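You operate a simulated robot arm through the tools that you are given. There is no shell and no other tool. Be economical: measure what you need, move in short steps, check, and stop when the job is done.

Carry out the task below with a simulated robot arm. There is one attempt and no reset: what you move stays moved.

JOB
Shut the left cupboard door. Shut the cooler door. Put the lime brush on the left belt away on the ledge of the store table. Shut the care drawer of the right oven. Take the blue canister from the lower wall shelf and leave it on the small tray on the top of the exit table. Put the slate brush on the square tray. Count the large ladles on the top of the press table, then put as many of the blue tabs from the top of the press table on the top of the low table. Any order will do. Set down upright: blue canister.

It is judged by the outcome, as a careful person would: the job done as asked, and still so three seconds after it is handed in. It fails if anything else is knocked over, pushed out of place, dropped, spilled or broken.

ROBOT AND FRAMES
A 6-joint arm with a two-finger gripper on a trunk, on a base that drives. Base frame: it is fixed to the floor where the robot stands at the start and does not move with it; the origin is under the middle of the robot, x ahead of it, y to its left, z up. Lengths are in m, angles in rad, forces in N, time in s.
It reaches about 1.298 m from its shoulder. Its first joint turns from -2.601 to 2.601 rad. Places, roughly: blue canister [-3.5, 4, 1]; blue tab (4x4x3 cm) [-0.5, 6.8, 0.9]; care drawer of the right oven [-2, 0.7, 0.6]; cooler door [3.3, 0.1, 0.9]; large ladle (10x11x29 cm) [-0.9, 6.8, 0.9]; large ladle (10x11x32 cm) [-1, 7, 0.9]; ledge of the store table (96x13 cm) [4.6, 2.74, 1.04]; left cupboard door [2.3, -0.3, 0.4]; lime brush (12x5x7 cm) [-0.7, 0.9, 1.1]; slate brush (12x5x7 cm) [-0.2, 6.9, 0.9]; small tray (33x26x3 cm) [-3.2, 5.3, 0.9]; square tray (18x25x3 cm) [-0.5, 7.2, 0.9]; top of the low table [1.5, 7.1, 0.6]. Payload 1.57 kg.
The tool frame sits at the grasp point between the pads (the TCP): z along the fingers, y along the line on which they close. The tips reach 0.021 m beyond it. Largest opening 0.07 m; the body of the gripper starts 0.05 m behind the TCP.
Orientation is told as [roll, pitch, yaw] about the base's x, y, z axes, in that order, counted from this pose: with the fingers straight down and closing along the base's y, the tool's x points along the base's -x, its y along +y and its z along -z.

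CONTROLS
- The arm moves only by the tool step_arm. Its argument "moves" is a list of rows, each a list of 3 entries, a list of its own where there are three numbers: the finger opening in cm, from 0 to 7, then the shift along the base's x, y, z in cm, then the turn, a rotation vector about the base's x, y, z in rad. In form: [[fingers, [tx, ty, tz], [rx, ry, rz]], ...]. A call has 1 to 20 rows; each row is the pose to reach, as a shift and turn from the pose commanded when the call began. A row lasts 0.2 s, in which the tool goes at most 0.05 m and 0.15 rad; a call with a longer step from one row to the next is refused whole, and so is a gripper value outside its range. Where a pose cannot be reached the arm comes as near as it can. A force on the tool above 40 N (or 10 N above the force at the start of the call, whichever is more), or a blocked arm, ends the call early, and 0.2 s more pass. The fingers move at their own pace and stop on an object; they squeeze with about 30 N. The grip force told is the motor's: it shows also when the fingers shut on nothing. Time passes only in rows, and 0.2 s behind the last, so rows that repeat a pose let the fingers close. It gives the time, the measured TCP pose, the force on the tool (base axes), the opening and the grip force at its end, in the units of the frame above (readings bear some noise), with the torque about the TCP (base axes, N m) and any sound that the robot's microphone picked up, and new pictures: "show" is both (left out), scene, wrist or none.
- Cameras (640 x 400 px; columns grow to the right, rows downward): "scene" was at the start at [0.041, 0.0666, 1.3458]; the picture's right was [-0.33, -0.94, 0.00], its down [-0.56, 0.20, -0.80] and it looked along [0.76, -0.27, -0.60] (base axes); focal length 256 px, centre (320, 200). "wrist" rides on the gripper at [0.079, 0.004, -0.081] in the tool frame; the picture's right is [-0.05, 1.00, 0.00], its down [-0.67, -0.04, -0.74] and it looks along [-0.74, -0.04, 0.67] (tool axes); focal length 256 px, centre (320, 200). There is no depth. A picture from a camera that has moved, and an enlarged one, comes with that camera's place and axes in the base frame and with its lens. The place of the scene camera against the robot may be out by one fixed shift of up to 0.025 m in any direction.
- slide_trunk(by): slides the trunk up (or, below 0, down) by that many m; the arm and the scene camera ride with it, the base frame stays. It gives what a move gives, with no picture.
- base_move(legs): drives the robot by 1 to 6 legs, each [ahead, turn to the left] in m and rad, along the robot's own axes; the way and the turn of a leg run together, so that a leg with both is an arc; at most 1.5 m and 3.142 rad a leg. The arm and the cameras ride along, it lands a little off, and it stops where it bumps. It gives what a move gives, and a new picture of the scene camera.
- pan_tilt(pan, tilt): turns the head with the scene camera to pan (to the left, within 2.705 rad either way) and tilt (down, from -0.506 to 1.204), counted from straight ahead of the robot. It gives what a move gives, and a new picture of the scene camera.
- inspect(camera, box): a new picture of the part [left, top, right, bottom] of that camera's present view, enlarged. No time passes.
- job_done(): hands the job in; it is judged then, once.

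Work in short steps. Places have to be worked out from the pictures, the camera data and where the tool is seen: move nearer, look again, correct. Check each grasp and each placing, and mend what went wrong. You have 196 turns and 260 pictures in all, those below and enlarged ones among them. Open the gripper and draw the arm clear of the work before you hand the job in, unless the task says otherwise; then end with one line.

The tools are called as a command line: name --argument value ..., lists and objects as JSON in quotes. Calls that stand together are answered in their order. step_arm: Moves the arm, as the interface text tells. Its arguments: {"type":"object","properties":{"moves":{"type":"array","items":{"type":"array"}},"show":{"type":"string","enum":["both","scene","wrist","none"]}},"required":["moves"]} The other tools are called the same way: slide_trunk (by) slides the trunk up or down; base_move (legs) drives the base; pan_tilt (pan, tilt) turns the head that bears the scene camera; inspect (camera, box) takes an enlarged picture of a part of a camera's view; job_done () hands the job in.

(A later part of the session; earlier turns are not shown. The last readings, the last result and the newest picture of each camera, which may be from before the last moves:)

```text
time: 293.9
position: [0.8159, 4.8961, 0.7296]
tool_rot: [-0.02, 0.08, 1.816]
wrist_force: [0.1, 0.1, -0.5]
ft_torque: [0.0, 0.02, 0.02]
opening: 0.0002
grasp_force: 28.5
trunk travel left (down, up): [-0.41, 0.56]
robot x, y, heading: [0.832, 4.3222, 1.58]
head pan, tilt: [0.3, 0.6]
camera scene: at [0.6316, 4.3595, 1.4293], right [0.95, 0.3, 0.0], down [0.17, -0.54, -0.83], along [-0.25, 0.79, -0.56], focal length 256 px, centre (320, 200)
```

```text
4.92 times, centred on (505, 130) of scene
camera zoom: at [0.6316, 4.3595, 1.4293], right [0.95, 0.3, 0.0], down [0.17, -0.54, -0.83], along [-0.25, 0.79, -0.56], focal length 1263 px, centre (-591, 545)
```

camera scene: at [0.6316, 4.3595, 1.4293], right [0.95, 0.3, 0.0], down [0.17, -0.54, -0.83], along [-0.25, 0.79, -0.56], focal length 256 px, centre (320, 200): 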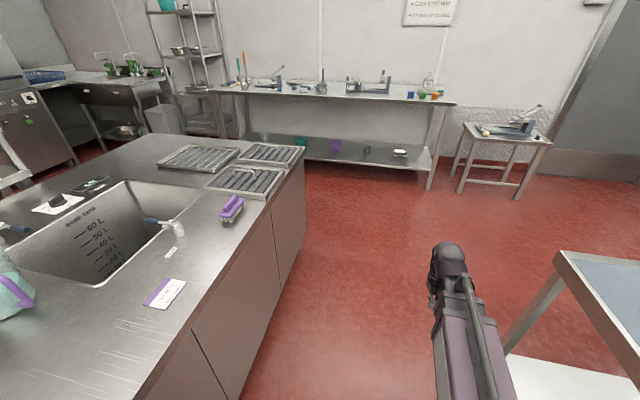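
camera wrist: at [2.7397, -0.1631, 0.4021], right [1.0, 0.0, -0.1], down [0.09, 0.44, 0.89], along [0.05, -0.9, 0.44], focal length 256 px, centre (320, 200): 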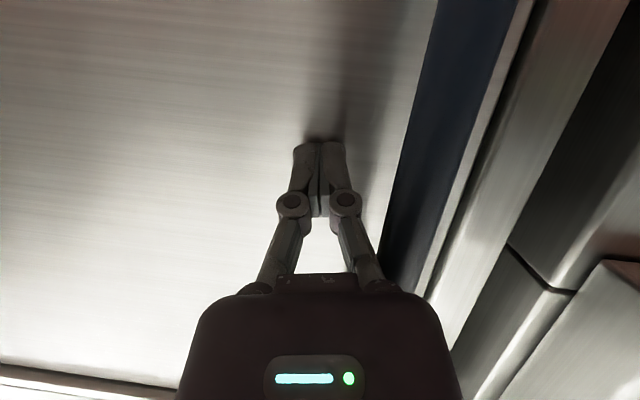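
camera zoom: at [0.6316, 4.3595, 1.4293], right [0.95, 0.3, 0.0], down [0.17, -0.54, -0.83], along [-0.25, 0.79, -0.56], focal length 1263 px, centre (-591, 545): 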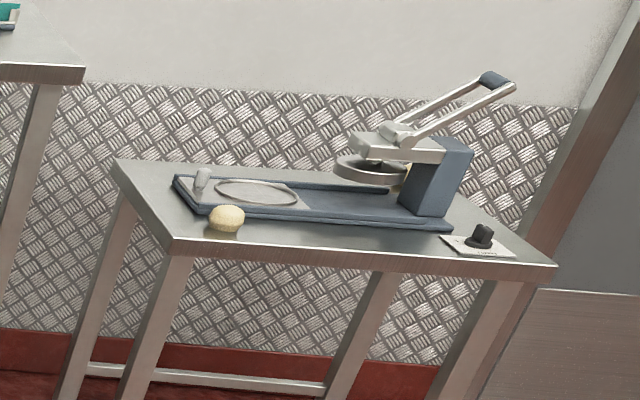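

Two large ladles (teal, orange handles) plus maybe a smaller one; at least three blue tabs. I drive up to the aisle before the press table for a closer look.

slide_trunk --by 0.3

base_move --legs '[[0.85, 0], [0.85, 0], [0, 1.56]]'

pan_tilt --pan -0.7 --tilt 0.6

```text
time: 296.9
position: [0.8156, 4.8956, 1.0295]
tool_rot: [-0.018, 0.083, 1.817]
wrist_force: [1.0, 0.0, 0.8]
ft_torque: [-0.01, -0.02, -0.04]
opening: 0.0
grasp_force: 28.7
trunk travel left (down, up): [-0.71, 0.26]
robot x, y, heading: [0.8305, 4.3217, 1.579]
head pan, tilt: [0.3, 0.6]
```

```text
time: 313.1
position: [0.2342, 6.0213, 1.0302]
tool_rot: [-0.019, 0.082, -2.905]
wrist_force: [-0.1, 1.1, 0.2]
ft_torque: [0.0, 0.0, 0.03]
opening: 0.0001
grasp_force: 28.4
trunk travel left (down, up): [-0.71, 0.26]
robot x, y, heading: [0.8068, 5.9943, 3.136]
head pan, tilt: [0.3, 0.6]
camera scene: at [0.7654, 5.7941, 1.7293], right [-0.29, 0.96, 0.0], down [0.54, 0.16, -0.83], along [-0.79, -0.24, -0.56], focal length 256 px, centre (320, 200)
```

scene: 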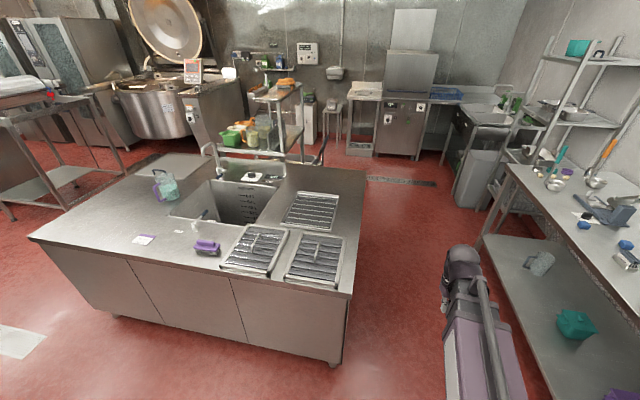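

```text
time: 314.3
position: [0.2342, 6.0225, 1.0302]
tool_rot: [-0.019, 0.081, -2.905]
wrist_force: [0.6, 0.3, -0.3]
ft_torque: [0.02, -0.02, -0.02]
opening: 0.0
grasp_force: 28.8
trunk travel left (down, up): [-0.71, 0.26]
robot x, y, heading: [0.8082, 5.99, 3.135]
head pan, tilt: [-0.7, 0.6]
camera scene: at [0.7829, 5.8772, 1.7293], right [0.65, 0.76, 0.0], down [0.43, -0.37, -0.83], along [-0.63, 0.54, -0.56], focal length 256 px, centre (320, 200)
```

scene: 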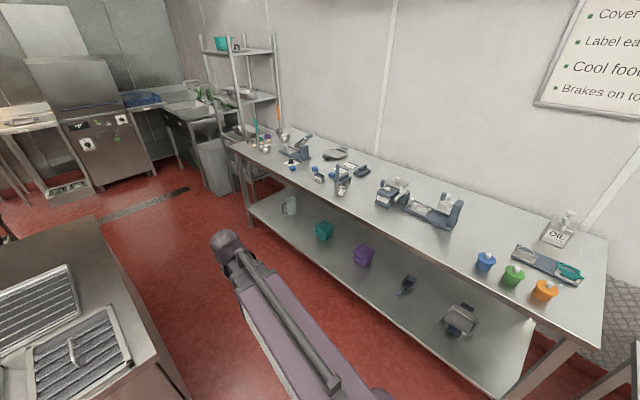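

Aisle is roughly y 5.6–6.6; I shift to y≈6.1 with an S-curve and continue to x≈-0.3.

base_move --legs '[[0.35, -0.32], [0.35, 0.32]]'

pan_tilt --pan -0.3 --tilt 0.9

```text
time: 319.3
position: [-0.4533, 6.1373, 1.0301]
tool_rot: [-0.019, 0.082, -2.904]
wrist_force: [0.2, 0.2, -0.6]
ft_torque: [0.02, 0.02, 0.0]
opening: 0.0001
grasp_force: 28.6
trunk travel left (down, up): [-0.71, 0.26]
robot x, y, heading: [0.1243, 6.1109, 3.129]
head pan, tilt: [-0.7, 0.6]
camera scene: at [0.0948, 5.9993, 1.7293], right [0.65, 0.76, 0.0], down [0.43, -0.37, -0.82], along [-0.63, 0.54, -0.57], focal length 256 px, centre (320, 200)
```

scene: 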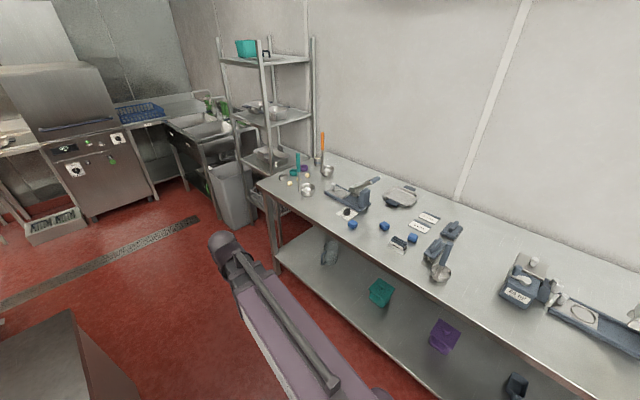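

```text
time: 320.1
position: [-0.4525, 6.1378, 1.0298]
tool_rot: [-0.02, 0.082, -2.904]
wrist_force: [0.1, 0.3, -0.5]
ft_torque: [0.0, 0.0, 0.02]
opening: 0.0
grasp_force: 28.4
trunk travel left (down, up): [-0.71, 0.26]
robot x, y, heading: [0.1195, 6.1129, 3.131]
head pan, tilt: [-0.3, 0.901]
camera scene: at [0.0907, 5.9646, 1.7046], right [0.31, 0.95, 0.0], down [0.75, -0.24, -0.62], along [-0.59, 0.19, -0.78], focal length 256 px, centre (320, 200)
```

scene: 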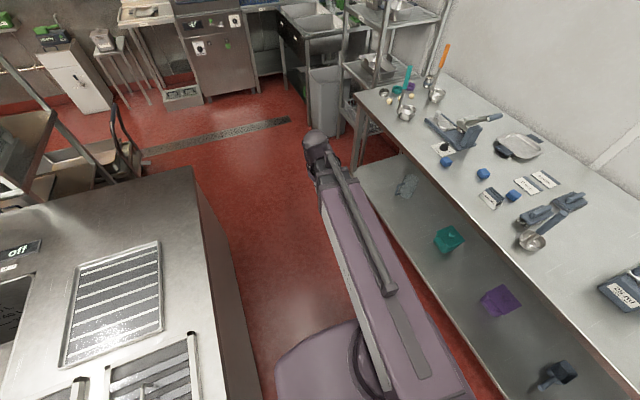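

Centered in the aisle. Ahead 0.4 m and look at the table from the side.

base_move --legs '[[0.4, 0]]'

pan_tilt --pan -1.35 --tilt 0.75

inspect --camera "scene" --box '[80, 60, 280, 185]'

inspect --camera "scene" --box '[240, 90, 440, 215]'

```text
time: 323.1
position: [-0.8541, 6.1339, 1.0297]
tool_rot: [-0.02, 0.083, -2.893]
wrist_force: [-0.9, 0.1, 0.3]
ft_torque: [0.0, 0.0, 0.02]
opening: 0.0
grasp_force: 28.7
trunk travel left (down, up): [-0.71, 0.26]
robot x, y, heading: [-0.2809, 6.1135, -3.141]
head pan, tilt: [-0.3, 0.901]
camera scene: at [-0.3088, 5.9666, 1.7045], right [0.29, 0.96, 0.0], down [0.75, -0.23, -0.62], along [-0.59, 0.18, -0.78], focal length 256 px, centre (320, 200)
```

scene: 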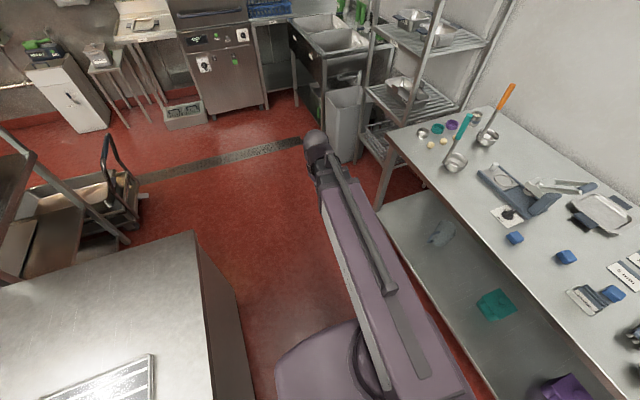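

```text
time: 324.4
position: [-0.8543, 6.134, 1.0288]
tool_rot: [-0.019, 0.083, -2.895]
wrist_force: [0.3, 0.7, 0.6]
ft_torque: [0.01, 0.03, -0.01]
opening: 0.0002
grasp_force: 28.3
trunk travel left (down, up): [-0.71, 0.26]
robot x, y, heading: [-0.2789, 6.1151, -3.136]
head pan, tilt: [-1.349, 0.75]
camera scene: at [-0.2544, 6.0252, 1.7164], right [0.98, 0.22, 0.0], down [0.15, -0.67, -0.73], along [-0.16, 0.71, -0.68], focal length 256 px, centre (320, 200)
```

scene: 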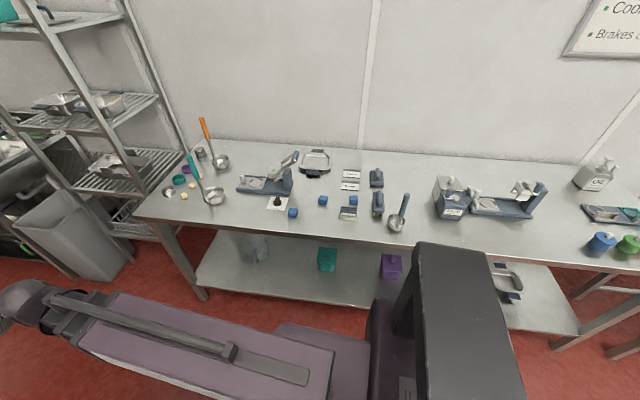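

```text
3.20 times, centred on (180, 122) of scene
camera zoom: at [-0.2544, 6.0252, 1.7164], right [0.98, 0.22, 0.0], down [0.15, -0.67, -0.73], along [-0.16, 0.71, -0.68], focal length 821 px, centre (768, 448)
```

zoom: 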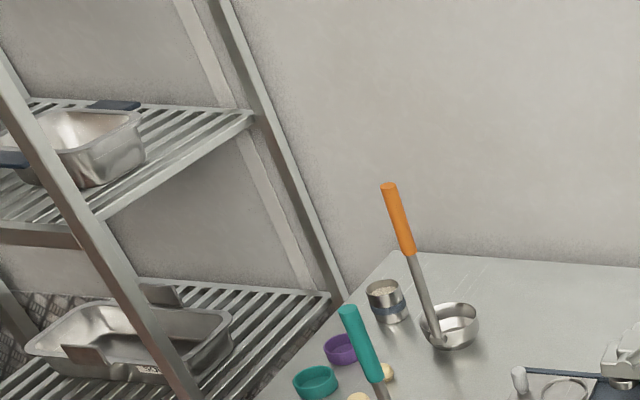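

```text
3.20 times, centred on (340, 152) of scene
camera zoom: at [-0.2544, 6.0252, 1.7164], right [0.98, 0.22, 0.0], down [0.15, -0.67, -0.73], along [-0.16, 0.71, -0.68], focal length 821 px, centre (256, 352)
```

zoom: 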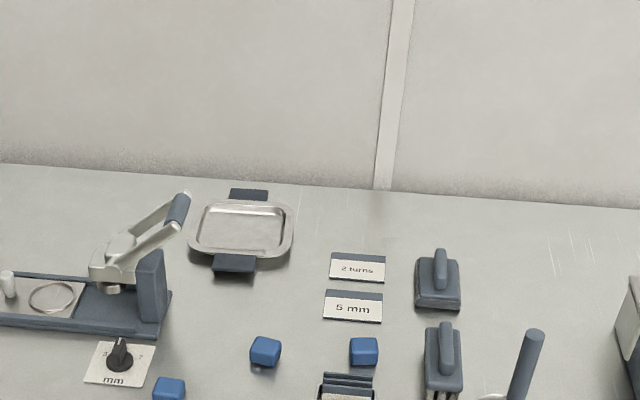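

Two large ladles (orange and teal); the third is a small one, so two tabs are needed. Slate brush is at ≈(-0.18, 6.90). I raise a little and swing the arm over the table.

slide_trunk --by 0.12

step_arm --moves '[[7, [0.2, 4.5, 0], [0, 0, -0.0785]], [7, [0.7, 9, 0], [0, 0, -0.157]], [7, [1.6, 13.4, 0], [0, 0, -0.2355]], [7, [2.8, 17.7, 0], [0, 0, -0.314]], [7, [4.4, 22, 0], [0, 0, -0.3925]], [7, [6.3, 26.1, 0], [0, 0, -0.471]], [7, [8.5, 30, 0], [0, 0, -0.5495]], [7, [11, 33.8, 0], [0, 0, -0.628]], [7, [13.8, 37.3, 0], [0, 0, -0.7065]], [7, [16.8, 40.6, 0], [0, 0, -0.785]], [7, [20.2, 43.7, 0], [0, 0, -0.8635]], [7, [23.7, 46.5, 0], [0, 0, -0.942]], [7, [27.5, 49, 0], [0, 0, -1.0205]], [7, [31.4, 51.2, 0], [0, 0, -1.099]], [7, [35.5, 53.1, 0], [0, 0, -1.1775]], [7, [39.7, 54.6, 0], [0, 0, -1.256]], [7, [44.1, 55.8, 0], [0, 0, -1.3345]], [7, [48.5, 56.7, 0], [0, 0, -1.413]], [7, [53, 57.2, 0], [0, 0, -1.4915]], [7, [57.5, 57.4, 0], [0, 0, -1.57]]]' --show "both"

```text
time: 325.9
position: [-0.854, 6.1345, 1.1498]
tool_rot: [-0.018, 0.08, -2.894]
wrist_force: [0.1, 0.7, -0.6]
ft_torque: [0.01, -0.01, 0.01]
opening: 0.0
grasp_force: 29.2
trunk travel left (down, up): [-0.83, 0.14]
robot x, y, heading: [-0.2832, 6.1133, -3.137]
head pan, tilt: [-1.349, 0.75]
```

```text
time: 330.1
position: [-0.2799, 6.7079, 1.1491]
tool_rot: [-0.02, 0.082, 1.82]
wrist_force: [0.5, -0.1, -0.5]
ft_torque: [0.0, 0.0, 0.0]
opening: 0.0699
grasp_force: 0.0
trunk travel left (down, up): [-0.83, 0.14]
robot x, y, heading: [-0.2827, 6.1128, -3.138]
head pan, tilt: [-1.349, 0.75]
camera scene: at [-0.2531, 6.0254, 1.8364], right [0.98, 0.22, 0.0], down [0.15, -0.67, -0.73], along [-0.16, 0.71, -0.68], focal length 256 px, centre (320, 200)
camera wrist: at [-0.2668, 6.6372, 1.2363], right [-0.98, -0.2, -0.02], down [-0.16, 0.71, 0.69], along [-0.12, 0.68, -0.72], focal length 256 px, centre (320, 200)
```

scene: 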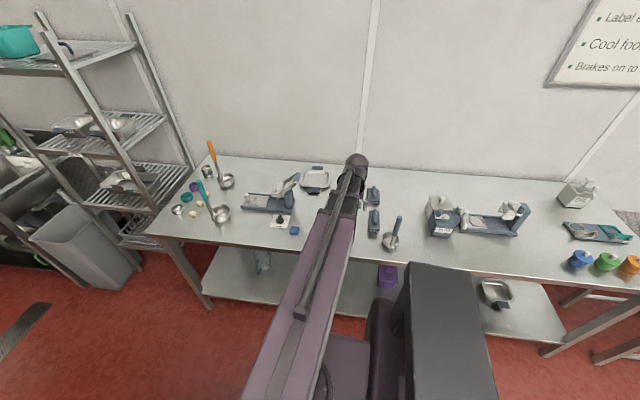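
wrist: 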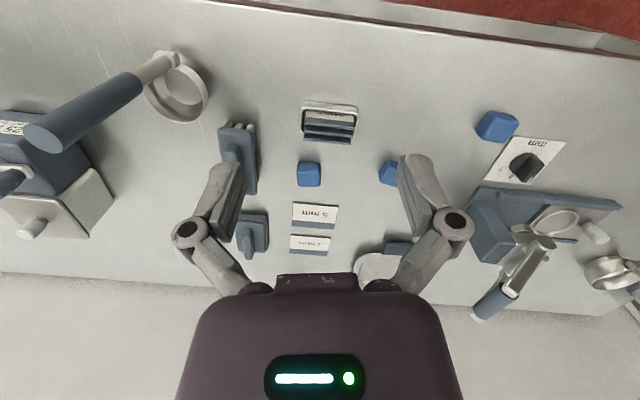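

Very useful view. Zoom on the two slate things.

inspect --camera "wrist" --box '[190, 90, 350, 290]'

inspect --camera "scene" --box '[290, 150, 420, 260]'

```text
2.00 times, centred on (270, 190) of wrist
camera zoom: at [-0.2668, 6.6372, 1.2363], right [-0.98, -0.2, -0.02], down [-0.16, 0.71, 0.69], along [-0.12, 0.68, -0.72], focal length 512 px, centre (420, 220)
```

zoom: 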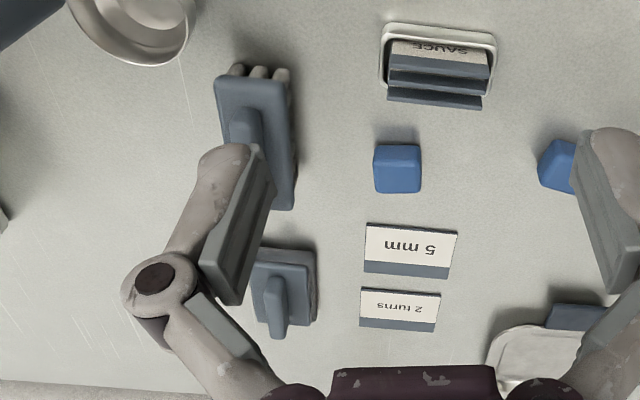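

```text
3.64 times, centred on (355, 205) of scene
camera zoom: at [-0.2531, 6.0254, 1.8364], right [0.98, 0.22, 0.0], down [0.15, -0.67, -0.73], along [-0.16, 0.71, -0.68], focal length 933 px, centre (193, 182)
```

zoom: 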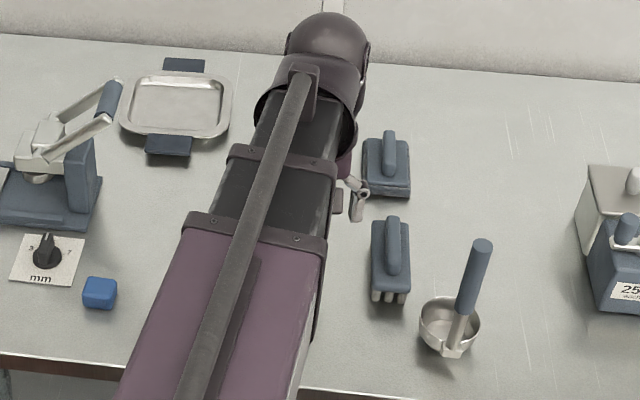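

The front item with bristles is the brush, centre ≈(-0.196, 6.868), and the gripper is already aligned. Move above it.

step_arm --moves '[[7, [2.2, 4, 0], [0, 0, 0]], [7, [4.4, 8, 0], [0, 0, 0]], [7, [6.6, 12, 0], [0, 0, 0]], [7, [8.4, 16, 0], [0, 0, 0]]]' --show "none"

slide_trunk --by -0.08

inspect --camera "wrist" --box '[0, 0, 640, 400]'

```text
time: 331.1
position: [-0.1961, 6.8653, 1.1499]
tool_rot: [-0.019, 0.086, 1.821]
wrist_force: [-0.2, -0.4, -0.2]
ft_torque: [0.0, 0.02, 0.03]
opening: 0.0703
grasp_force: 0.0
trunk travel left (down, up): [-0.83, 0.14]
robot x, y, heading: [-0.282, 6.1137, -3.138]
head pan, tilt: [-1.349, 0.75]
```

```text
time: 332.3
position: [-0.1957, 6.8658, 1.0708]
tool_rot: [-0.02, 0.082, 1.821]
wrist_force: [-0.1, 1.2, 0.7]
ft_torque: [0.03, 0.0, 0.0]
opening: 0.07
grasp_force: 0.0
trunk travel left (down, up): [-0.75, 0.22]
robot x, y, heading: [-0.2825, 6.1112, -3.148]
head pan, tilt: [-1.349, 0.75]
```

```text
1.00 times, centred on (320, 200) of wrist (not enlarged: the box is as wide or as high as the picture)
camera zoom: at [-0.1835, 6.7945, 1.1564], right [-0.98, -0.2, -0.02], down [-0.16, 0.71, 0.69], along [-0.12, 0.68, -0.73], focal length 256 px, centre (320, 200)
```

zoom: 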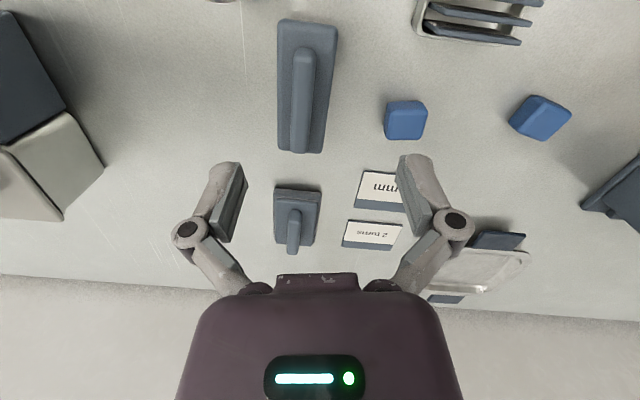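

Brush centre is at ≈(-0.183, 6.877). Correct offset and small tilt, then go down to view.

step_arm --moves '[[7, [1.2, 1, 0], [0.08, 0.02, 0]]]' --show "none"

slide_trunk --by -0.08

inspect --camera "wrist" --box '[160, 0, 480, 200]'

```text
time: 332.7
position: [-0.1843, 6.8749, 1.0689]
tool_rot: [-0.02, -0.002, 1.821]
wrist_force: [0.1, -1.2, 0.1]
ft_torque: [0.01, 0.01, -0.03]
opening: 0.0699
grasp_force: 0.2
trunk travel left (down, up): [-0.75, 0.22]
robot x, y, heading: [-0.2774, 6.1175, -3.14]
head pan, tilt: [-1.349, 0.75]
```

```text
time: 333.8
position: [-0.1844, 6.8756, 0.9887]
tool_rot: [-0.02, -0.001, 1.821]
wrist_force: [1.0, -0.5, -0.5]
ft_torque: [0.01, -0.01, 0.0]
opening: 0.07
grasp_force: 0.0
trunk travel left (down, up): [-0.67, 0.3]
robot x, y, heading: [-0.278, 6.1151, -3.141]
head pan, tilt: [-1.349, 0.75]
```

```text
2.00 times, centred on (320, 100) of wrist
camera zoom: at [-0.1703, 6.7975, 1.0695], right [-0.98, -0.19, -0.02], down [-0.14, 0.65, 0.75], along [-0.13, 0.73, -0.67], focal length 512 px, centre (320, 400)
```

zoom: 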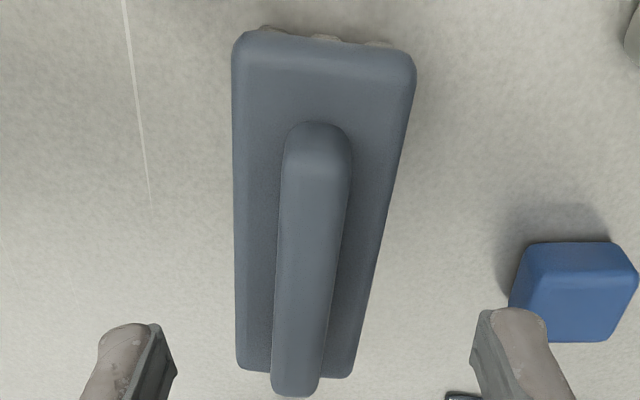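

Estimated: brush top ≈0.938, centre ≈(-0.181, 6.891). Shift, descend 7 cm and close.

step_arm --moves '[[6.6, [0.3, 1.4, 0], [0, 0, 0]]]' --show "none"

slide_trunk --by -0.071

step_arm --moves '[[4, [0, 0, 0], [0, 0, 0]], [4, [0, 0, 0], [0, 0, 0]], [4, [0, 0, 0], [0, 0, 0]]]' --show "wrist"

```text
time: 334.2
position: [-0.1818, 6.8874, 0.9883]
tool_rot: [-0.02, 0.0, 1.82]
wrist_force: [-0.6, -0.9, 0.9]
ft_torque: [-0.03, -0.01, 0.0]
opening: 0.0662
grasp_force: 0.0
trunk travel left (down, up): [-0.67, 0.3]
robot x, y, heading: [-0.2816, 6.1159, -3.144]
head pan, tilt: [-1.349, 0.75]
```

```text
time: 335.3
position: [-0.1826, 6.8887, 0.9185]
tool_rot: [-0.02, -0.001, 1.821]
wrist_force: [-0.6, 0.9, 1.0]
ft_torque: [0.03, 0.02, -0.03]
opening: 0.066
grasp_force: 0.0
trunk travel left (down, up): [-0.599, 0.371]
robot x, y, heading: [-0.2786, 6.1125, -3.142]
head pan, tilt: [-1.349, 0.75]
```

```text
time: 336.1
position: [-0.181, 6.8889, 0.9184]
tool_rot: [-0.02, 0.0, 1.82]
wrist_force: [-0.2, 2.4, 8.2]
ft_torque: [-0.06, 0.1, -0.16]
opening: 0.0515
grasp_force: 30.0
trunk travel left (down, up): [-0.599, 0.371]
robot x, y, heading: [-0.283, 6.1148, -3.143]
head pan, tilt: [-1.349, 0.75]
camera wrist: at [-0.1671, 6.8111, 0.9988], right [-0.98, -0.19, -0.02], down [-0.14, 0.65, 0.75], along [-0.13, 0.73, -0.67], focal length 256 px, centre (320, 200)
```

wrist: 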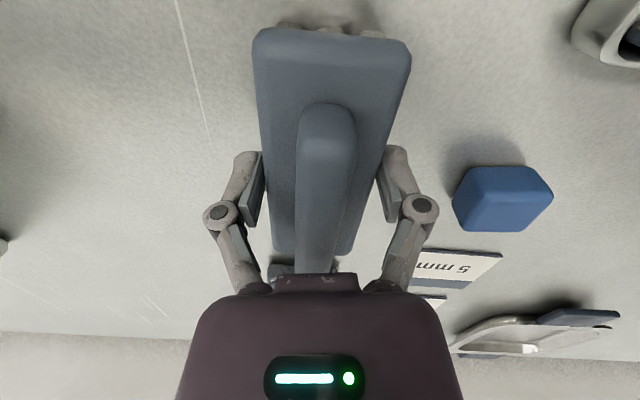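

Gripped at 5.15 cm. Lift 14 cm and check.

slide_trunk --by 0.14

step_arm --moves '[[4, [-3, 0, 0], [0, 0, 0]], [4, [-6, 0, 0], [0, 0, 0]]]' --show "both"

```text
time: 337.8
position: [-0.1811, 6.8881, 1.0568]
tool_rot: [-0.02, 0.001, 1.819]
wrist_force: [-0.4, -0.5, -0.1]
ft_torque: [-0.01, 0.0, -0.03]
opening: 0.051
grasp_force: 30.1
trunk travel left (down, up): [-0.739, 0.231]
robot x, y, heading: [-0.2777, 6.1144, -3.139]
head pan, tilt: [-1.349, 0.75]
```

```text
time: 338.4
position: [-0.2411, 6.8893, 1.0574]
tool_rot: [-0.021, -0.001, 1.821]
wrist_force: [0.2, 0.4, -0.9]
ft_torque: [0.01, 0.0, 0.01]
opening: 0.0509
grasp_force: 30.2
trunk travel left (down, up): [-0.739, 0.231]
robot x, y, heading: [-0.2803, 6.1138, -3.142]
head pan, tilt: [-1.349, 0.75]
camera scene: at [-0.2545, 6.0255, 1.7454], right [0.98, 0.22, 0.0], down [0.15, -0.67, -0.73], along [-0.16, 0.71, -0.68], focal length 256 px, centre (320, 200)
camera wrist: at [-0.2273, 6.8112, 1.1384], right [-0.98, -0.2, -0.02], down [-0.14, 0.65, 0.75], along [-0.13, 0.73, -0.67], focal length 256 px, centre (320, 200)
```

scene: 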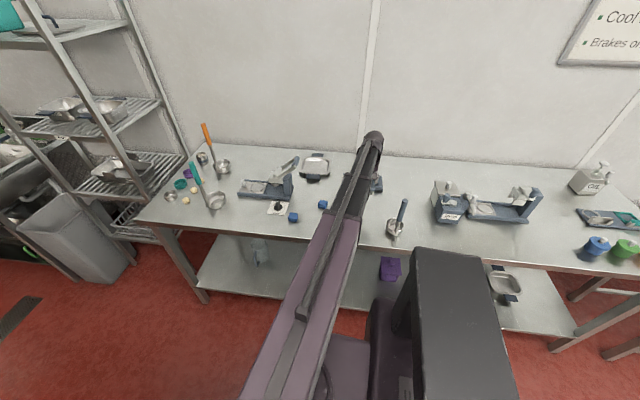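
wrist: 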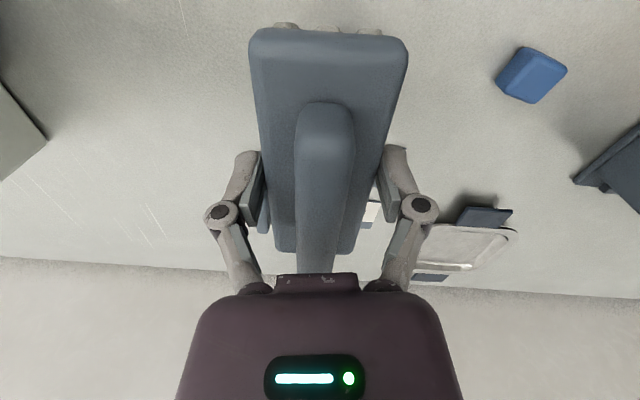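

Held. The square tray centre is ≈(-0.545, 7.205). Move the brush over it at height.

step_arm --moves '[[4, [-2, 4.4, 0], [0, 0, 0]], [4, [-4, 8.8, 0], [0, 0, 0]], [4, [-6, 13.2, 0], [0, 0, 0]], [4, [-8, 17.6, 0], [0, 0, 0]], [4, [-10, 22, 0], [0, 0, 0]], [4, [-12.5, 26, 0], [0, 0, 0]], [4, [-16, 29, 0], [0, 0, 0]], [4, [-20.5, 30.5, 0], [0, 0, 0]], [4, [-25, 31, 0], [0, 0, 0]], [4, [-29.5, 31, 0], [0, 0, 0]]]' --show "both"

inspect --camera "scene" --box '[220, 110, 380, 230]'

```text
time: 340.6
position: [-0.5382, 7.1976, 1.0582]
tool_rot: [-0.018, 0.0, 1.82]
wrist_force: [-0.7, 0.1, -1.2]
ft_torque: [0.03, 0.0, -0.01]
opening: 0.0506
grasp_force: 29.5
trunk travel left (down, up): [-0.739, 0.231]
robot x, y, heading: [-0.2784, 6.1166, -3.141]
head pan, tilt: [-1.349, 0.75]
camera scene: at [-0.255, 6.0255, 1.7455], right [0.98, 0.22, 0.0], down [0.15, -0.67, -0.73], along [-0.16, 0.71, -0.68], focal length 256 px, centre (320, 200)
camera wrist: at [-0.5244, 7.12, 1.1382], right [-0.98, -0.19, -0.02], down [-0.14, 0.65, 0.75], along [-0.13, 0.73, -0.67], focal length 256 px, centre (320, 200)
```

scene: 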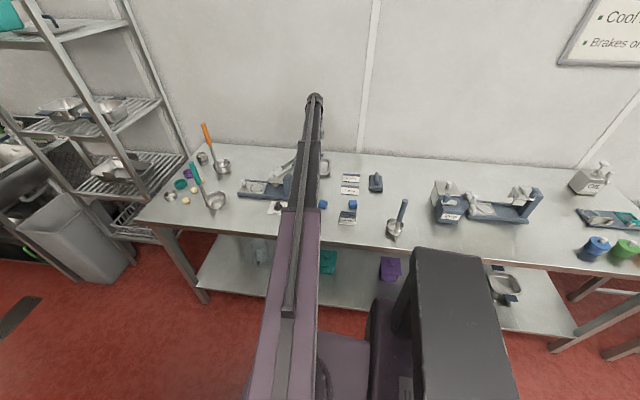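
wrist: 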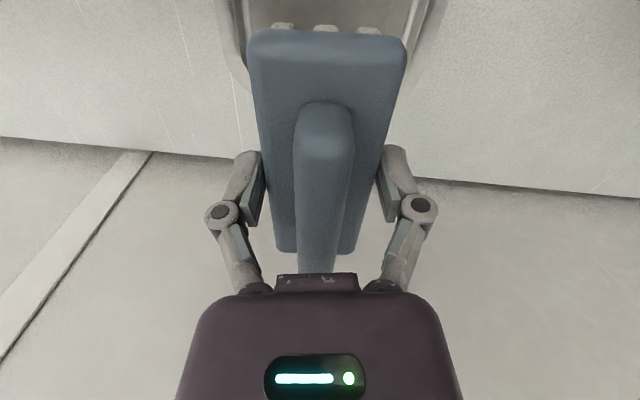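

```text
3.33 times, centred on (300, 170) of scene
camera zoom: at [-0.255, 6.0255, 1.7455], right [0.98, 0.22, 0.0], down [0.15, -0.67, -0.73], along [-0.16, 0.71, -0.68], focal length 855 px, centre (387, 300)
```

zoom: 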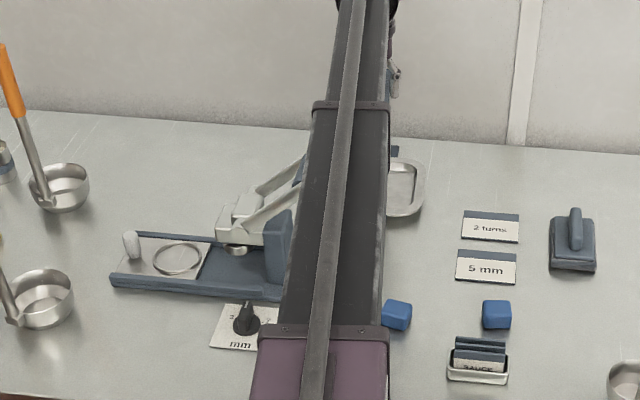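

Brush is laterally centred on the tray and the arm clears the press lever by a few cm. Lower toward the tray.

slide_trunk --by -0.09

inspect --camera "scene" --box '[220, 90, 380, 190]'

inspect --camera "wrist" --box '[160, 0, 480, 200]'

```text
time: 341.8
position: [-0.5375, 7.1976, 0.9678]
tool_rot: [-0.019, 0.002, 1.82]
wrist_force: [-0.3, 0.1, -0.3]
ft_torque: [-0.01, -0.01, 0.02]
opening: 0.0506
grasp_force: 29.7
trunk travel left (down, up): [-0.649, 0.321]
robot x, y, heading: [-0.2797, 6.1192, -3.145]
head pan, tilt: [-1.349, 0.75]
```

```text
4.00 times, centred on (300, 140) of scene
camera zoom: at [-0.2542, 6.0254, 1.6555], right [0.98, 0.22, 0.0], down [0.15, -0.67, -0.73], along [-0.16, 0.71, -0.68], focal length 1026 px, centre (400, 440)
```

zoom: 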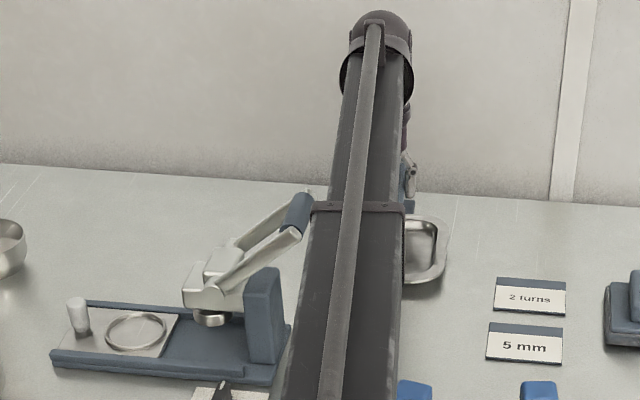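

```text
2.00 times, centred on (320, 100) of wrist
camera zoom: at [-0.5232, 7.1198, 1.0485], right [-0.98, -0.19, -0.02], down [-0.14, 0.65, 0.75], along [-0.13, 0.73, -0.67], focal length 512 px, centre (320, 400)
```

zoom: 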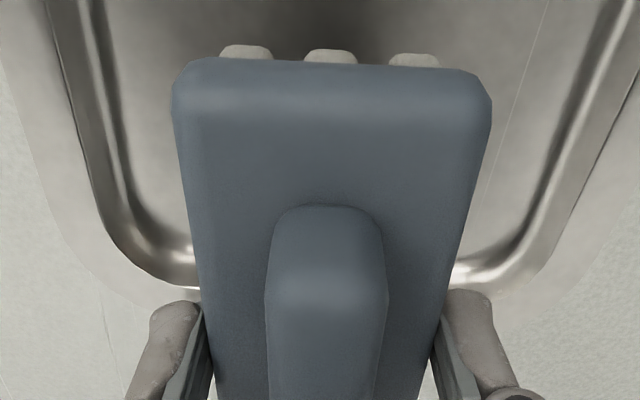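

The far rim is at y≈7.24, so the brush must go a few cm toward me. I lift again and step back to see the near rim.

slide_trunk --by 0.11

step_arm --moves '[[4, [1, -4.5, 0], [0, 0, 0]], [4, [2, -9, 0], [0, 0, 0]], [4, [3, -13, 0], [0, 0, 0]]]' --show "both"

inspect --camera "scene" --box '[260, 120, 380, 195]'

```text
time: 343.3
position: [-0.5384, 7.1982, 1.0773]
tool_rot: [-0.021, -0.001, 1.821]
wrist_force: [-0.5, 0.5, 0.0]
ft_torque: [0.0, 0.01, 0.02]
opening: 0.0506
grasp_force: 29.9
trunk travel left (down, up): [-0.759, 0.211]
robot x, y, heading: [-0.2827, 6.1143, -3.137]
head pan, tilt: [-1.349, 0.75]
```

```text
time: 344.1
position: [-0.5063, 7.0653, 1.0792]
tool_rot: [-0.019, -0.001, 1.819]
wrist_force: [-0.4, -0.7, -0.5]
ft_torque: [-0.01, -0.03, -0.01]
opening: 0.0504
grasp_force: 29.8
trunk travel left (down, up): [-0.759, 0.211]
robot x, y, heading: [-0.2802, 6.1133, -3.135]
head pan, tilt: [-1.349, 0.75]
camera scene: at [-0.2539, 6.0245, 1.7654], right [0.98, 0.22, 0.0], down [0.15, -0.66, -0.73], along [-0.16, 0.71, -0.68], focal length 256 px, centre (320, 200)
camera wrist: at [-0.4924, 6.9874, 1.159], right [-0.98, -0.19, -0.02], down [-0.14, 0.65, 0.75], along [-0.13, 0.73, -0.67], focal length 256 px, centre (320, 200)
```

scene: 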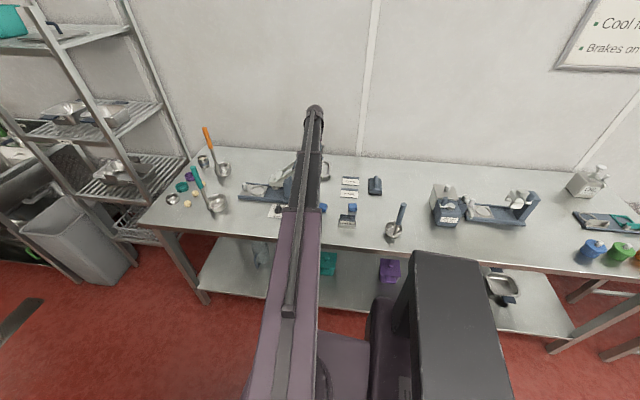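
wrist: 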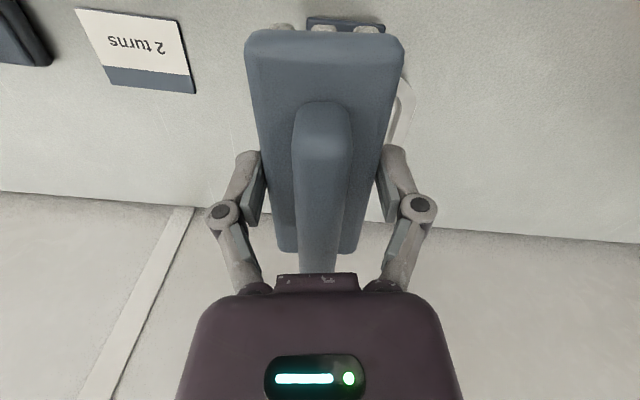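

```text
5.33 times, centred on (320, 158) of scene
camera zoom: at [-0.2539, 6.0245, 1.7654], right [0.98, 0.22, 0.0], down [0.15, -0.66, -0.73], along [-0.16, 0.71, -0.68], focal length 1368 px, centre (320, 427)
```

zoom: 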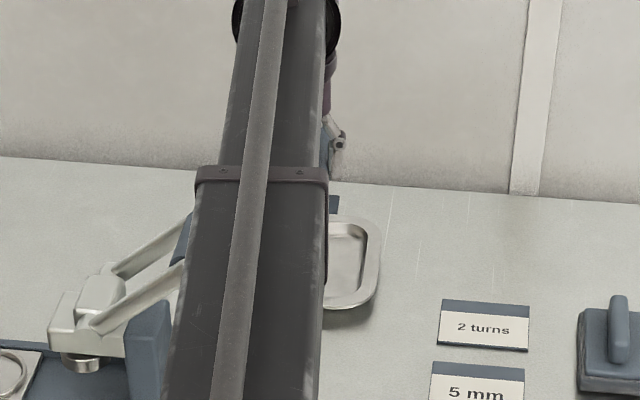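

By the wrist camera the tray's centre is ≈(-0.531, 7.165). Move there and lower.

step_arm --moves '[[4, [-1, 4.5, 0], [0, 0, 0]], [4, [-2, 9, 0], [0, 0, 0]], [4, [-2.5, 10, 0], [0, 0, 0]]]' --show "none"

slide_trunk --by -0.12

inspect --camera "wrist" --box '[120, 0, 520, 250]'

```text
time: 344.9
position: [-0.5318, 7.1675, 1.0788]
tool_rot: [-0.02, 0.0, 1.818]
wrist_force: [-1.2, -0.2, -0.8]
ft_torque: [-0.01, 0.01, 0.0]
opening: 0.0507
grasp_force: 30.2
trunk travel left (down, up): [-0.759, 0.211]
robot x, y, heading: [-0.2787, 6.1175, -3.142]
head pan, tilt: [-1.349, 0.75]
```

```text
time: 346.4
position: [-0.531, 7.1654, 0.9575]
tool_rot: [-0.018, 0.001, 1.82]
wrist_force: [-0.1, -0.7, -1.1]
ft_torque: [-0.02, -0.03, 0.01]
opening: 0.0499
grasp_force: 30.1
trunk travel left (down, up): [-0.639, 0.331]
robot x, y, heading: [-0.2807, 6.116, -3.141]
head pan, tilt: [-1.349, 0.75]
```

```text
1.60 times, centred on (320, 125) of wrist
camera zoom: at [-0.5182, 7.0889, 1.0385], right [-0.98, -0.19, -0.02], down [-0.14, 0.65, 0.75], along [-0.13, 0.73, -0.67], focal length 410 px, centre (320, 320)
```

zoom: 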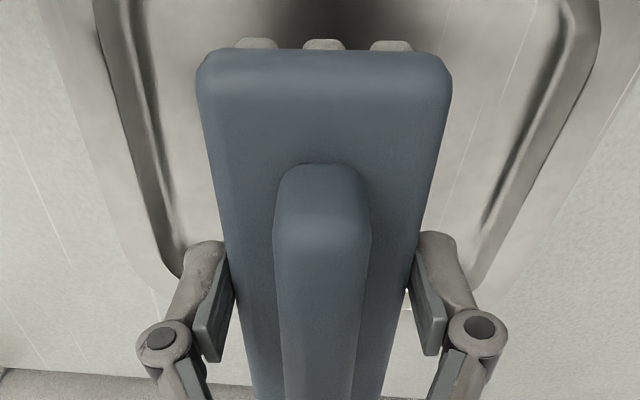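

Shift 1 cm toward me and lower in small steps to contact.

step_arm --moves '[[4, [0.2, -1, 0], [0, 0, 0]]]' --show "none"

slide_trunk --by -0.015

slide_trunk --by -0.008

slide_trunk --by -0.005

```text
time: 346.8
position: [-0.5306, 7.1565, 0.9584]
tool_rot: [-0.019, 0.002, 1.821]
wrist_force: [0.6, -0.2, -0.9]
ft_torque: [0.02, -0.02, 0.01]
opening: 0.0502
grasp_force: 29.8
trunk travel left (down, up): [-0.639, 0.331]
robot x, y, heading: [-0.2808, 6.1162, -3.143]
head pan, tilt: [-1.349, 0.75]
```

```text
time: 347.4
position: [-0.5306, 7.1571, 0.9423]
tool_rot: [-0.018, -0.001, 1.821]
wrist_force: [-0.1, 0.2, -1.9]
ft_torque: [0.0, 0.0, -0.03]
opening: 0.0501
grasp_force: 29.6
trunk travel left (down, up): [-0.624, 0.346]
robot x, y, heading: [-0.2799, 6.1149, -3.136]
head pan, tilt: [-1.349, 0.75]
```

```text
time: 348.0
position: [-0.5297, 7.1568, 0.9343]
tool_rot: [-0.019, 0.0, 1.821]
wrist_force: [-0.2, -0.2, -1.6]
ft_torque: [0.01, -0.01, -0.01]
opening: 0.0504
grasp_force: 30.2
trunk travel left (down, up): [-0.616, 0.354]
robot x, y, heading: [-0.2782, 6.1135, -3.144]
head pan, tilt: [-1.349, 0.75]
```

```text
time: 348.5
position: [-0.5295, 7.1575, 0.9296]
tool_rot: [-0.019, 0.0, 1.82]
wrist_force: [0.6, -0.8, -0.9]
ft_torque: [-0.02, -0.02, -0.01]
opening: 0.0499
grasp_force: 29.7
trunk travel left (down, up): [-0.611, 0.359]
robot x, y, heading: [-0.2774, 6.1133, -3.145]
head pan, tilt: [-1.349, 0.75]
```

Still free; continue in 4 mm steps.

slide_trunk --by -0.004

slide_trunk --by -0.004

slide_trunk --by -0.003

```text
time: 349.0
position: [-0.5292, 7.1568, 0.9269]
tool_rot: [-0.018, 0.001, 1.822]
wrist_force: [-1.2, -0.1, -1.1]
ft_torque: [0.0, -0.02, -0.01]
opening: 0.0499
grasp_force: 29.9
trunk travel left (down, up): [-0.607, 0.363]
robot x, y, heading: [-0.2801, 6.1128, -3.145]
head pan, tilt: [-1.349, 0.75]
```

```text
time: 349.6
position: [-0.5299, 7.1562, 0.923]
tool_rot: [-0.02, -0.001, 1.821]
wrist_force: [0.4, 1.6, 10.8]
ft_torque: [-0.01, 0.2, -0.12]
opening: 0.0499
grasp_force: 30.2
trunk travel left (down, up): [-0.603, 0.367]
robot x, y, heading: [-0.2823, 6.114, -3.142]
head pan, tilt: [-1.349, 0.75]
```

```text
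time: 350.1
position: [-0.53, 7.1539, 0.9212]
tool_rot: [-0.019, -0.003, 1.82]
wrist_force: [0.2, 4.1, 19.5]
ft_torque: [0.06, 0.1, -0.28]
opening: 0.0499
grasp_force: 30.1
trunk travel left (down, up): [-0.6, 0.37]
robot x, y, heading: [-0.2809, 6.113, -3.139]
head pan, tilt: [-1.349, 0.75]
```

Contact. Ease 3 mm, release, rise, and look.

slide_trunk --by 0.003

step_arm --moves '[[5.5, [0, 0, 0], [0, 0, 0]], [6.6, [0, 0, 0], [0, 0, 0]], [6.6, [0, 0, 0], [0, 0, 0]]]' --show "none"

slide_trunk --by 0.15

step_arm --moves '[[6.6, [1.5, -4.5, 0], [0, 0, 0]], [6.6, [3, -9, 0], [0, 0, 0]]]' --show "wrist"

```text
time: 350.6
position: [-0.5299, 7.155, 0.9223]
tool_rot: [-0.018, 0.002, 1.821]
wrist_force: [0.0, 0.5, -0.5]
ft_torque: [-0.06, 0.0, 0.02]
opening: 0.0497
grasp_force: 30.2
trunk travel left (down, up): [-0.603, 0.367]
robot x, y, heading: [-0.2799, 6.1184, -3.141]
head pan, tilt: [-1.349, 0.75]
```

```text
time: 351.4
position: [-0.5299, 7.156, 0.9221]
tool_rot: [-0.019, 0.001, 1.821]
wrist_force: [0.1, -0.9, 0.5]
ft_torque: [-0.02, 0.0, -0.02]
opening: 0.066
grasp_force: 0.0
trunk travel left (down, up): [-0.603, 0.367]
robot x, y, heading: [-0.281, 6.1139, -3.14]
head pan, tilt: [-1.349, 0.75]
```

```text
time: 353.1
position: [-0.5311, 7.1566, 1.0724]
tool_rot: [-0.019, -0.001, 1.822]
wrist_force: [-0.7, -0.3, -0.5]
ft_torque: [0.01, 0.0, 0.01]
opening: 0.0664
grasp_force: 0.1
trunk travel left (down, up): [-0.753, 0.217]
robot x, y, heading: [-0.2807, 6.1162, -3.141]
head pan, tilt: [-1.349, 0.75]
```

```text
time: 353.8
position: [-0.5004, 7.066, 1.0729]
tool_rot: [-0.019, 0.002, 1.821]
wrist_force: [0.1, 0.2, 0.6]
ft_torque: [-0.01, -0.04, -0.01]
opening: 0.0659
grasp_force: 0.1
trunk travel left (down, up): [-0.753, 0.217]
robot x, y, heading: [-0.2757, 6.1127, -3.14]
head pan, tilt: [-1.349, 0.75]
camera wrist: at [-0.4856, 6.9888, 1.1529], right [-0.98, -0.2, -0.02], down [-0.14, 0.65, 0.75], along [-0.13, 0.73, -0.67], focal length 256 px, centre (320, 200)
```

wrist: 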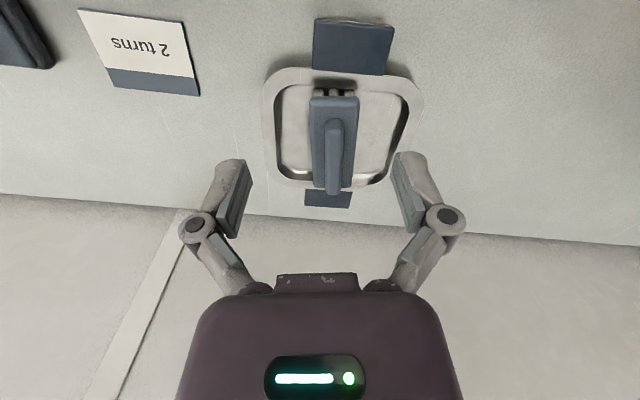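

inspect --camera "wrist" --box '[240, 10, 440, 220]'

inspect --camera "scene" --box '[260, 120, 380, 195]'

```text
1.90 times, centred on (340, 115) of wrist
camera zoom: at [-0.4856, 6.9888, 1.1529], right [-0.98, -0.2, -0.02], down [-0.14, 0.65, 0.75], along [-0.13, 0.73, -0.67], focal length 488 px, centre (282, 362)
```

zoom: 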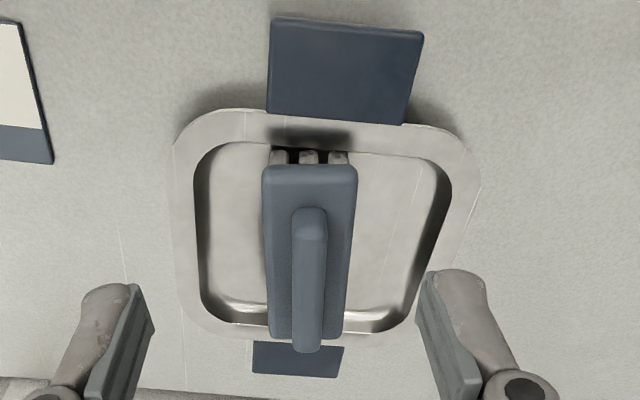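

```text
5.33 times, centred on (320, 158) of scene
camera zoom: at [-0.254, 6.0246, 1.7594], right [0.98, 0.22, 0.0], down [0.15, -0.66, -0.73], along [-0.16, 0.71, -0.68], focal length 1368 px, centre (320, 427)
```

zoom: 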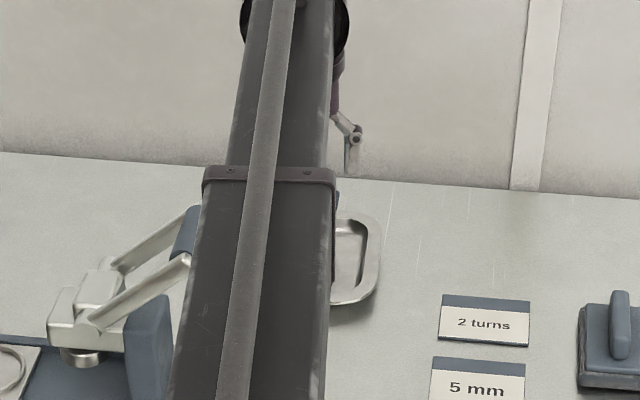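

Slate brush rests on the tray. Next: blue tabs. I move near the first tab (≈(-0.29, 6.90)) for a view.

step_arm --moves '[[7, [4, -3, 0], [0, 0, 0]], [7, [8, -6, 0], [0, 0, 0]], [7, [12, -9, 0], [0, 0, 0]], [7, [15, -12.5, 0], [0, 0, 0]], [7, [18, -16, 0], [0, 0, 0]], [7, [20.5, -19, 0], [0, 0, 0]]]' --show "wrist"

```text
time: 355.1
position: [-0.2954, 6.8746, 1.0728]
tool_rot: [-0.02, 0.0, 1.82]
wrist_force: [0.3, 0.5, 0.8]
ft_torque: [0.01, 0.01, -0.02]
opening: 0.07
grasp_force: 0.2
trunk travel left (down, up): [-0.753, 0.217]
robot x, y, heading: [-0.284, 6.1163, -3.14]
head pan, tilt: [-1.349, 0.75]
camera wrist: at [-0.2808, 6.7977, 1.1527], right [-0.98, -0.2, -0.02], down [-0.14, 0.65, 0.75], along [-0.13, 0.73, -0.67], focal length 256 px, centre (320, 200)
```

wrist: 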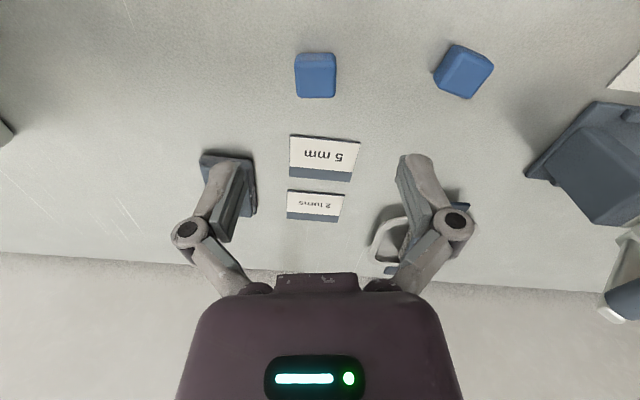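

Tab 1 at ≈(-0.292, 6.898), aligned with the gripper. Position over it, descend to just above the table.

step_arm --moves '[[7, [0.3, 2.3, 0], [0, 0, 0]]]' --show "none"

slide_trunk --by -0.13

inspect --camera "wrist" --box '[160, 40, 480, 240]'

```text
time: 355.6
position: [-0.2906, 6.9001, 1.0711]
tool_rot: [-0.019, 0.0, 1.821]
wrist_force: [0.0, 0.3, 0.3]
ft_torque: [0.0, 0.01, -0.01]
opening: 0.0701
grasp_force: 0.0
trunk travel left (down, up): [-0.753, 0.217]
robot x, y, heading: [-0.2827, 6.117, -3.138]
head pan, tilt: [-1.349, 0.75]
```

```text
time: 357.1
position: [-0.2914, 6.8989, 0.9415]
tool_rot: [-0.019, 0.001, 1.819]
wrist_force: [0.0, -0.2, -0.3]
ft_torque: [0.0, 0.0, 0.01]
opening: 0.07
grasp_force: 0.1
trunk travel left (down, up): [-0.623, 0.347]
robot x, y, heading: [-0.2773, 6.1136, -3.139]
head pan, tilt: [-1.349, 0.75]
```

```text
2.00 times, centred on (320, 140) of wrist
camera zoom: at [-0.2769, 6.8216, 1.0225], right [-0.98, -0.19, -0.02], down [-0.14, 0.65, 0.75], along [-0.13, 0.73, -0.67], focal length 512 px, centre (320, 320)
```

zoom: 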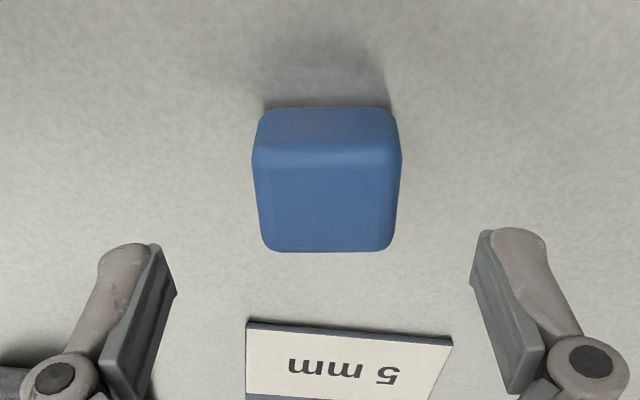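

Re-measured: tab centre y≈6.92, top ≈0.885, table ≈0.855. Shift 2 cm, descend 5.5 cm, view.

step_arm --moves '[[7, [-0.3, 2, 0], [0, 0, 0]]]' --show "none"

slide_trunk --by -0.055

inspect --camera "wrist" --box '[160, 80, 480, 280]'

```text
time: 357.5
position: [-0.2934, 6.9198, 0.9418]
tool_rot: [-0.02, 0.001, 1.821]
wrist_force: [1.3, 0.3, 0.4]
ft_torque: [0.0, 0.0, -0.01]
opening: 0.07
grasp_force: 0.0
trunk travel left (down, up): [-0.623, 0.347]
robot x, y, heading: [-0.2814, 6.1144, -3.141]
head pan, tilt: [-1.349, 0.75]
```

```text
time: 358.5
position: [-0.2961, 6.9178, 0.8908]
tool_rot: [-0.016, -0.002, 1.819]
wrist_force: [-10.8, 7.4, 23.8]
ft_torque: [-0.16, 1.0, -0.37]
opening: 0.0705
grasp_force: 0.4
trunk travel left (down, up): [-0.568, 0.402]
robot x, y, heading: [-0.2787, 6.1167, -3.139]
head pan, tilt: [-1.349, 0.75]
```

```text
2.00 times, centred on (320, 180) of wrist
camera zoom: at [-0.2811, 6.841, 0.9687], right [-0.98, -0.2, -0.02], down [-0.14, 0.65, 0.75], along [-0.13, 0.74, -0.66], focal length 512 px, centre (320, 240)
```

zoom: 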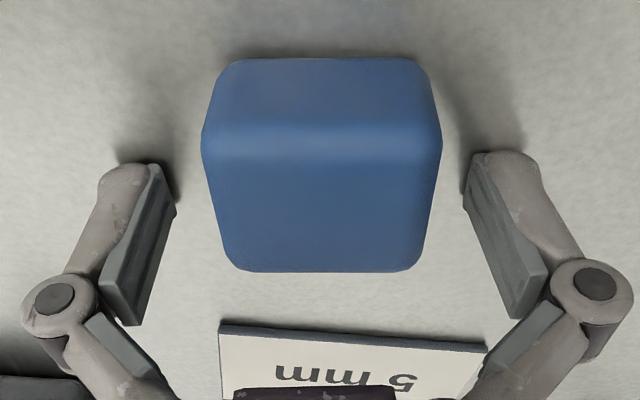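

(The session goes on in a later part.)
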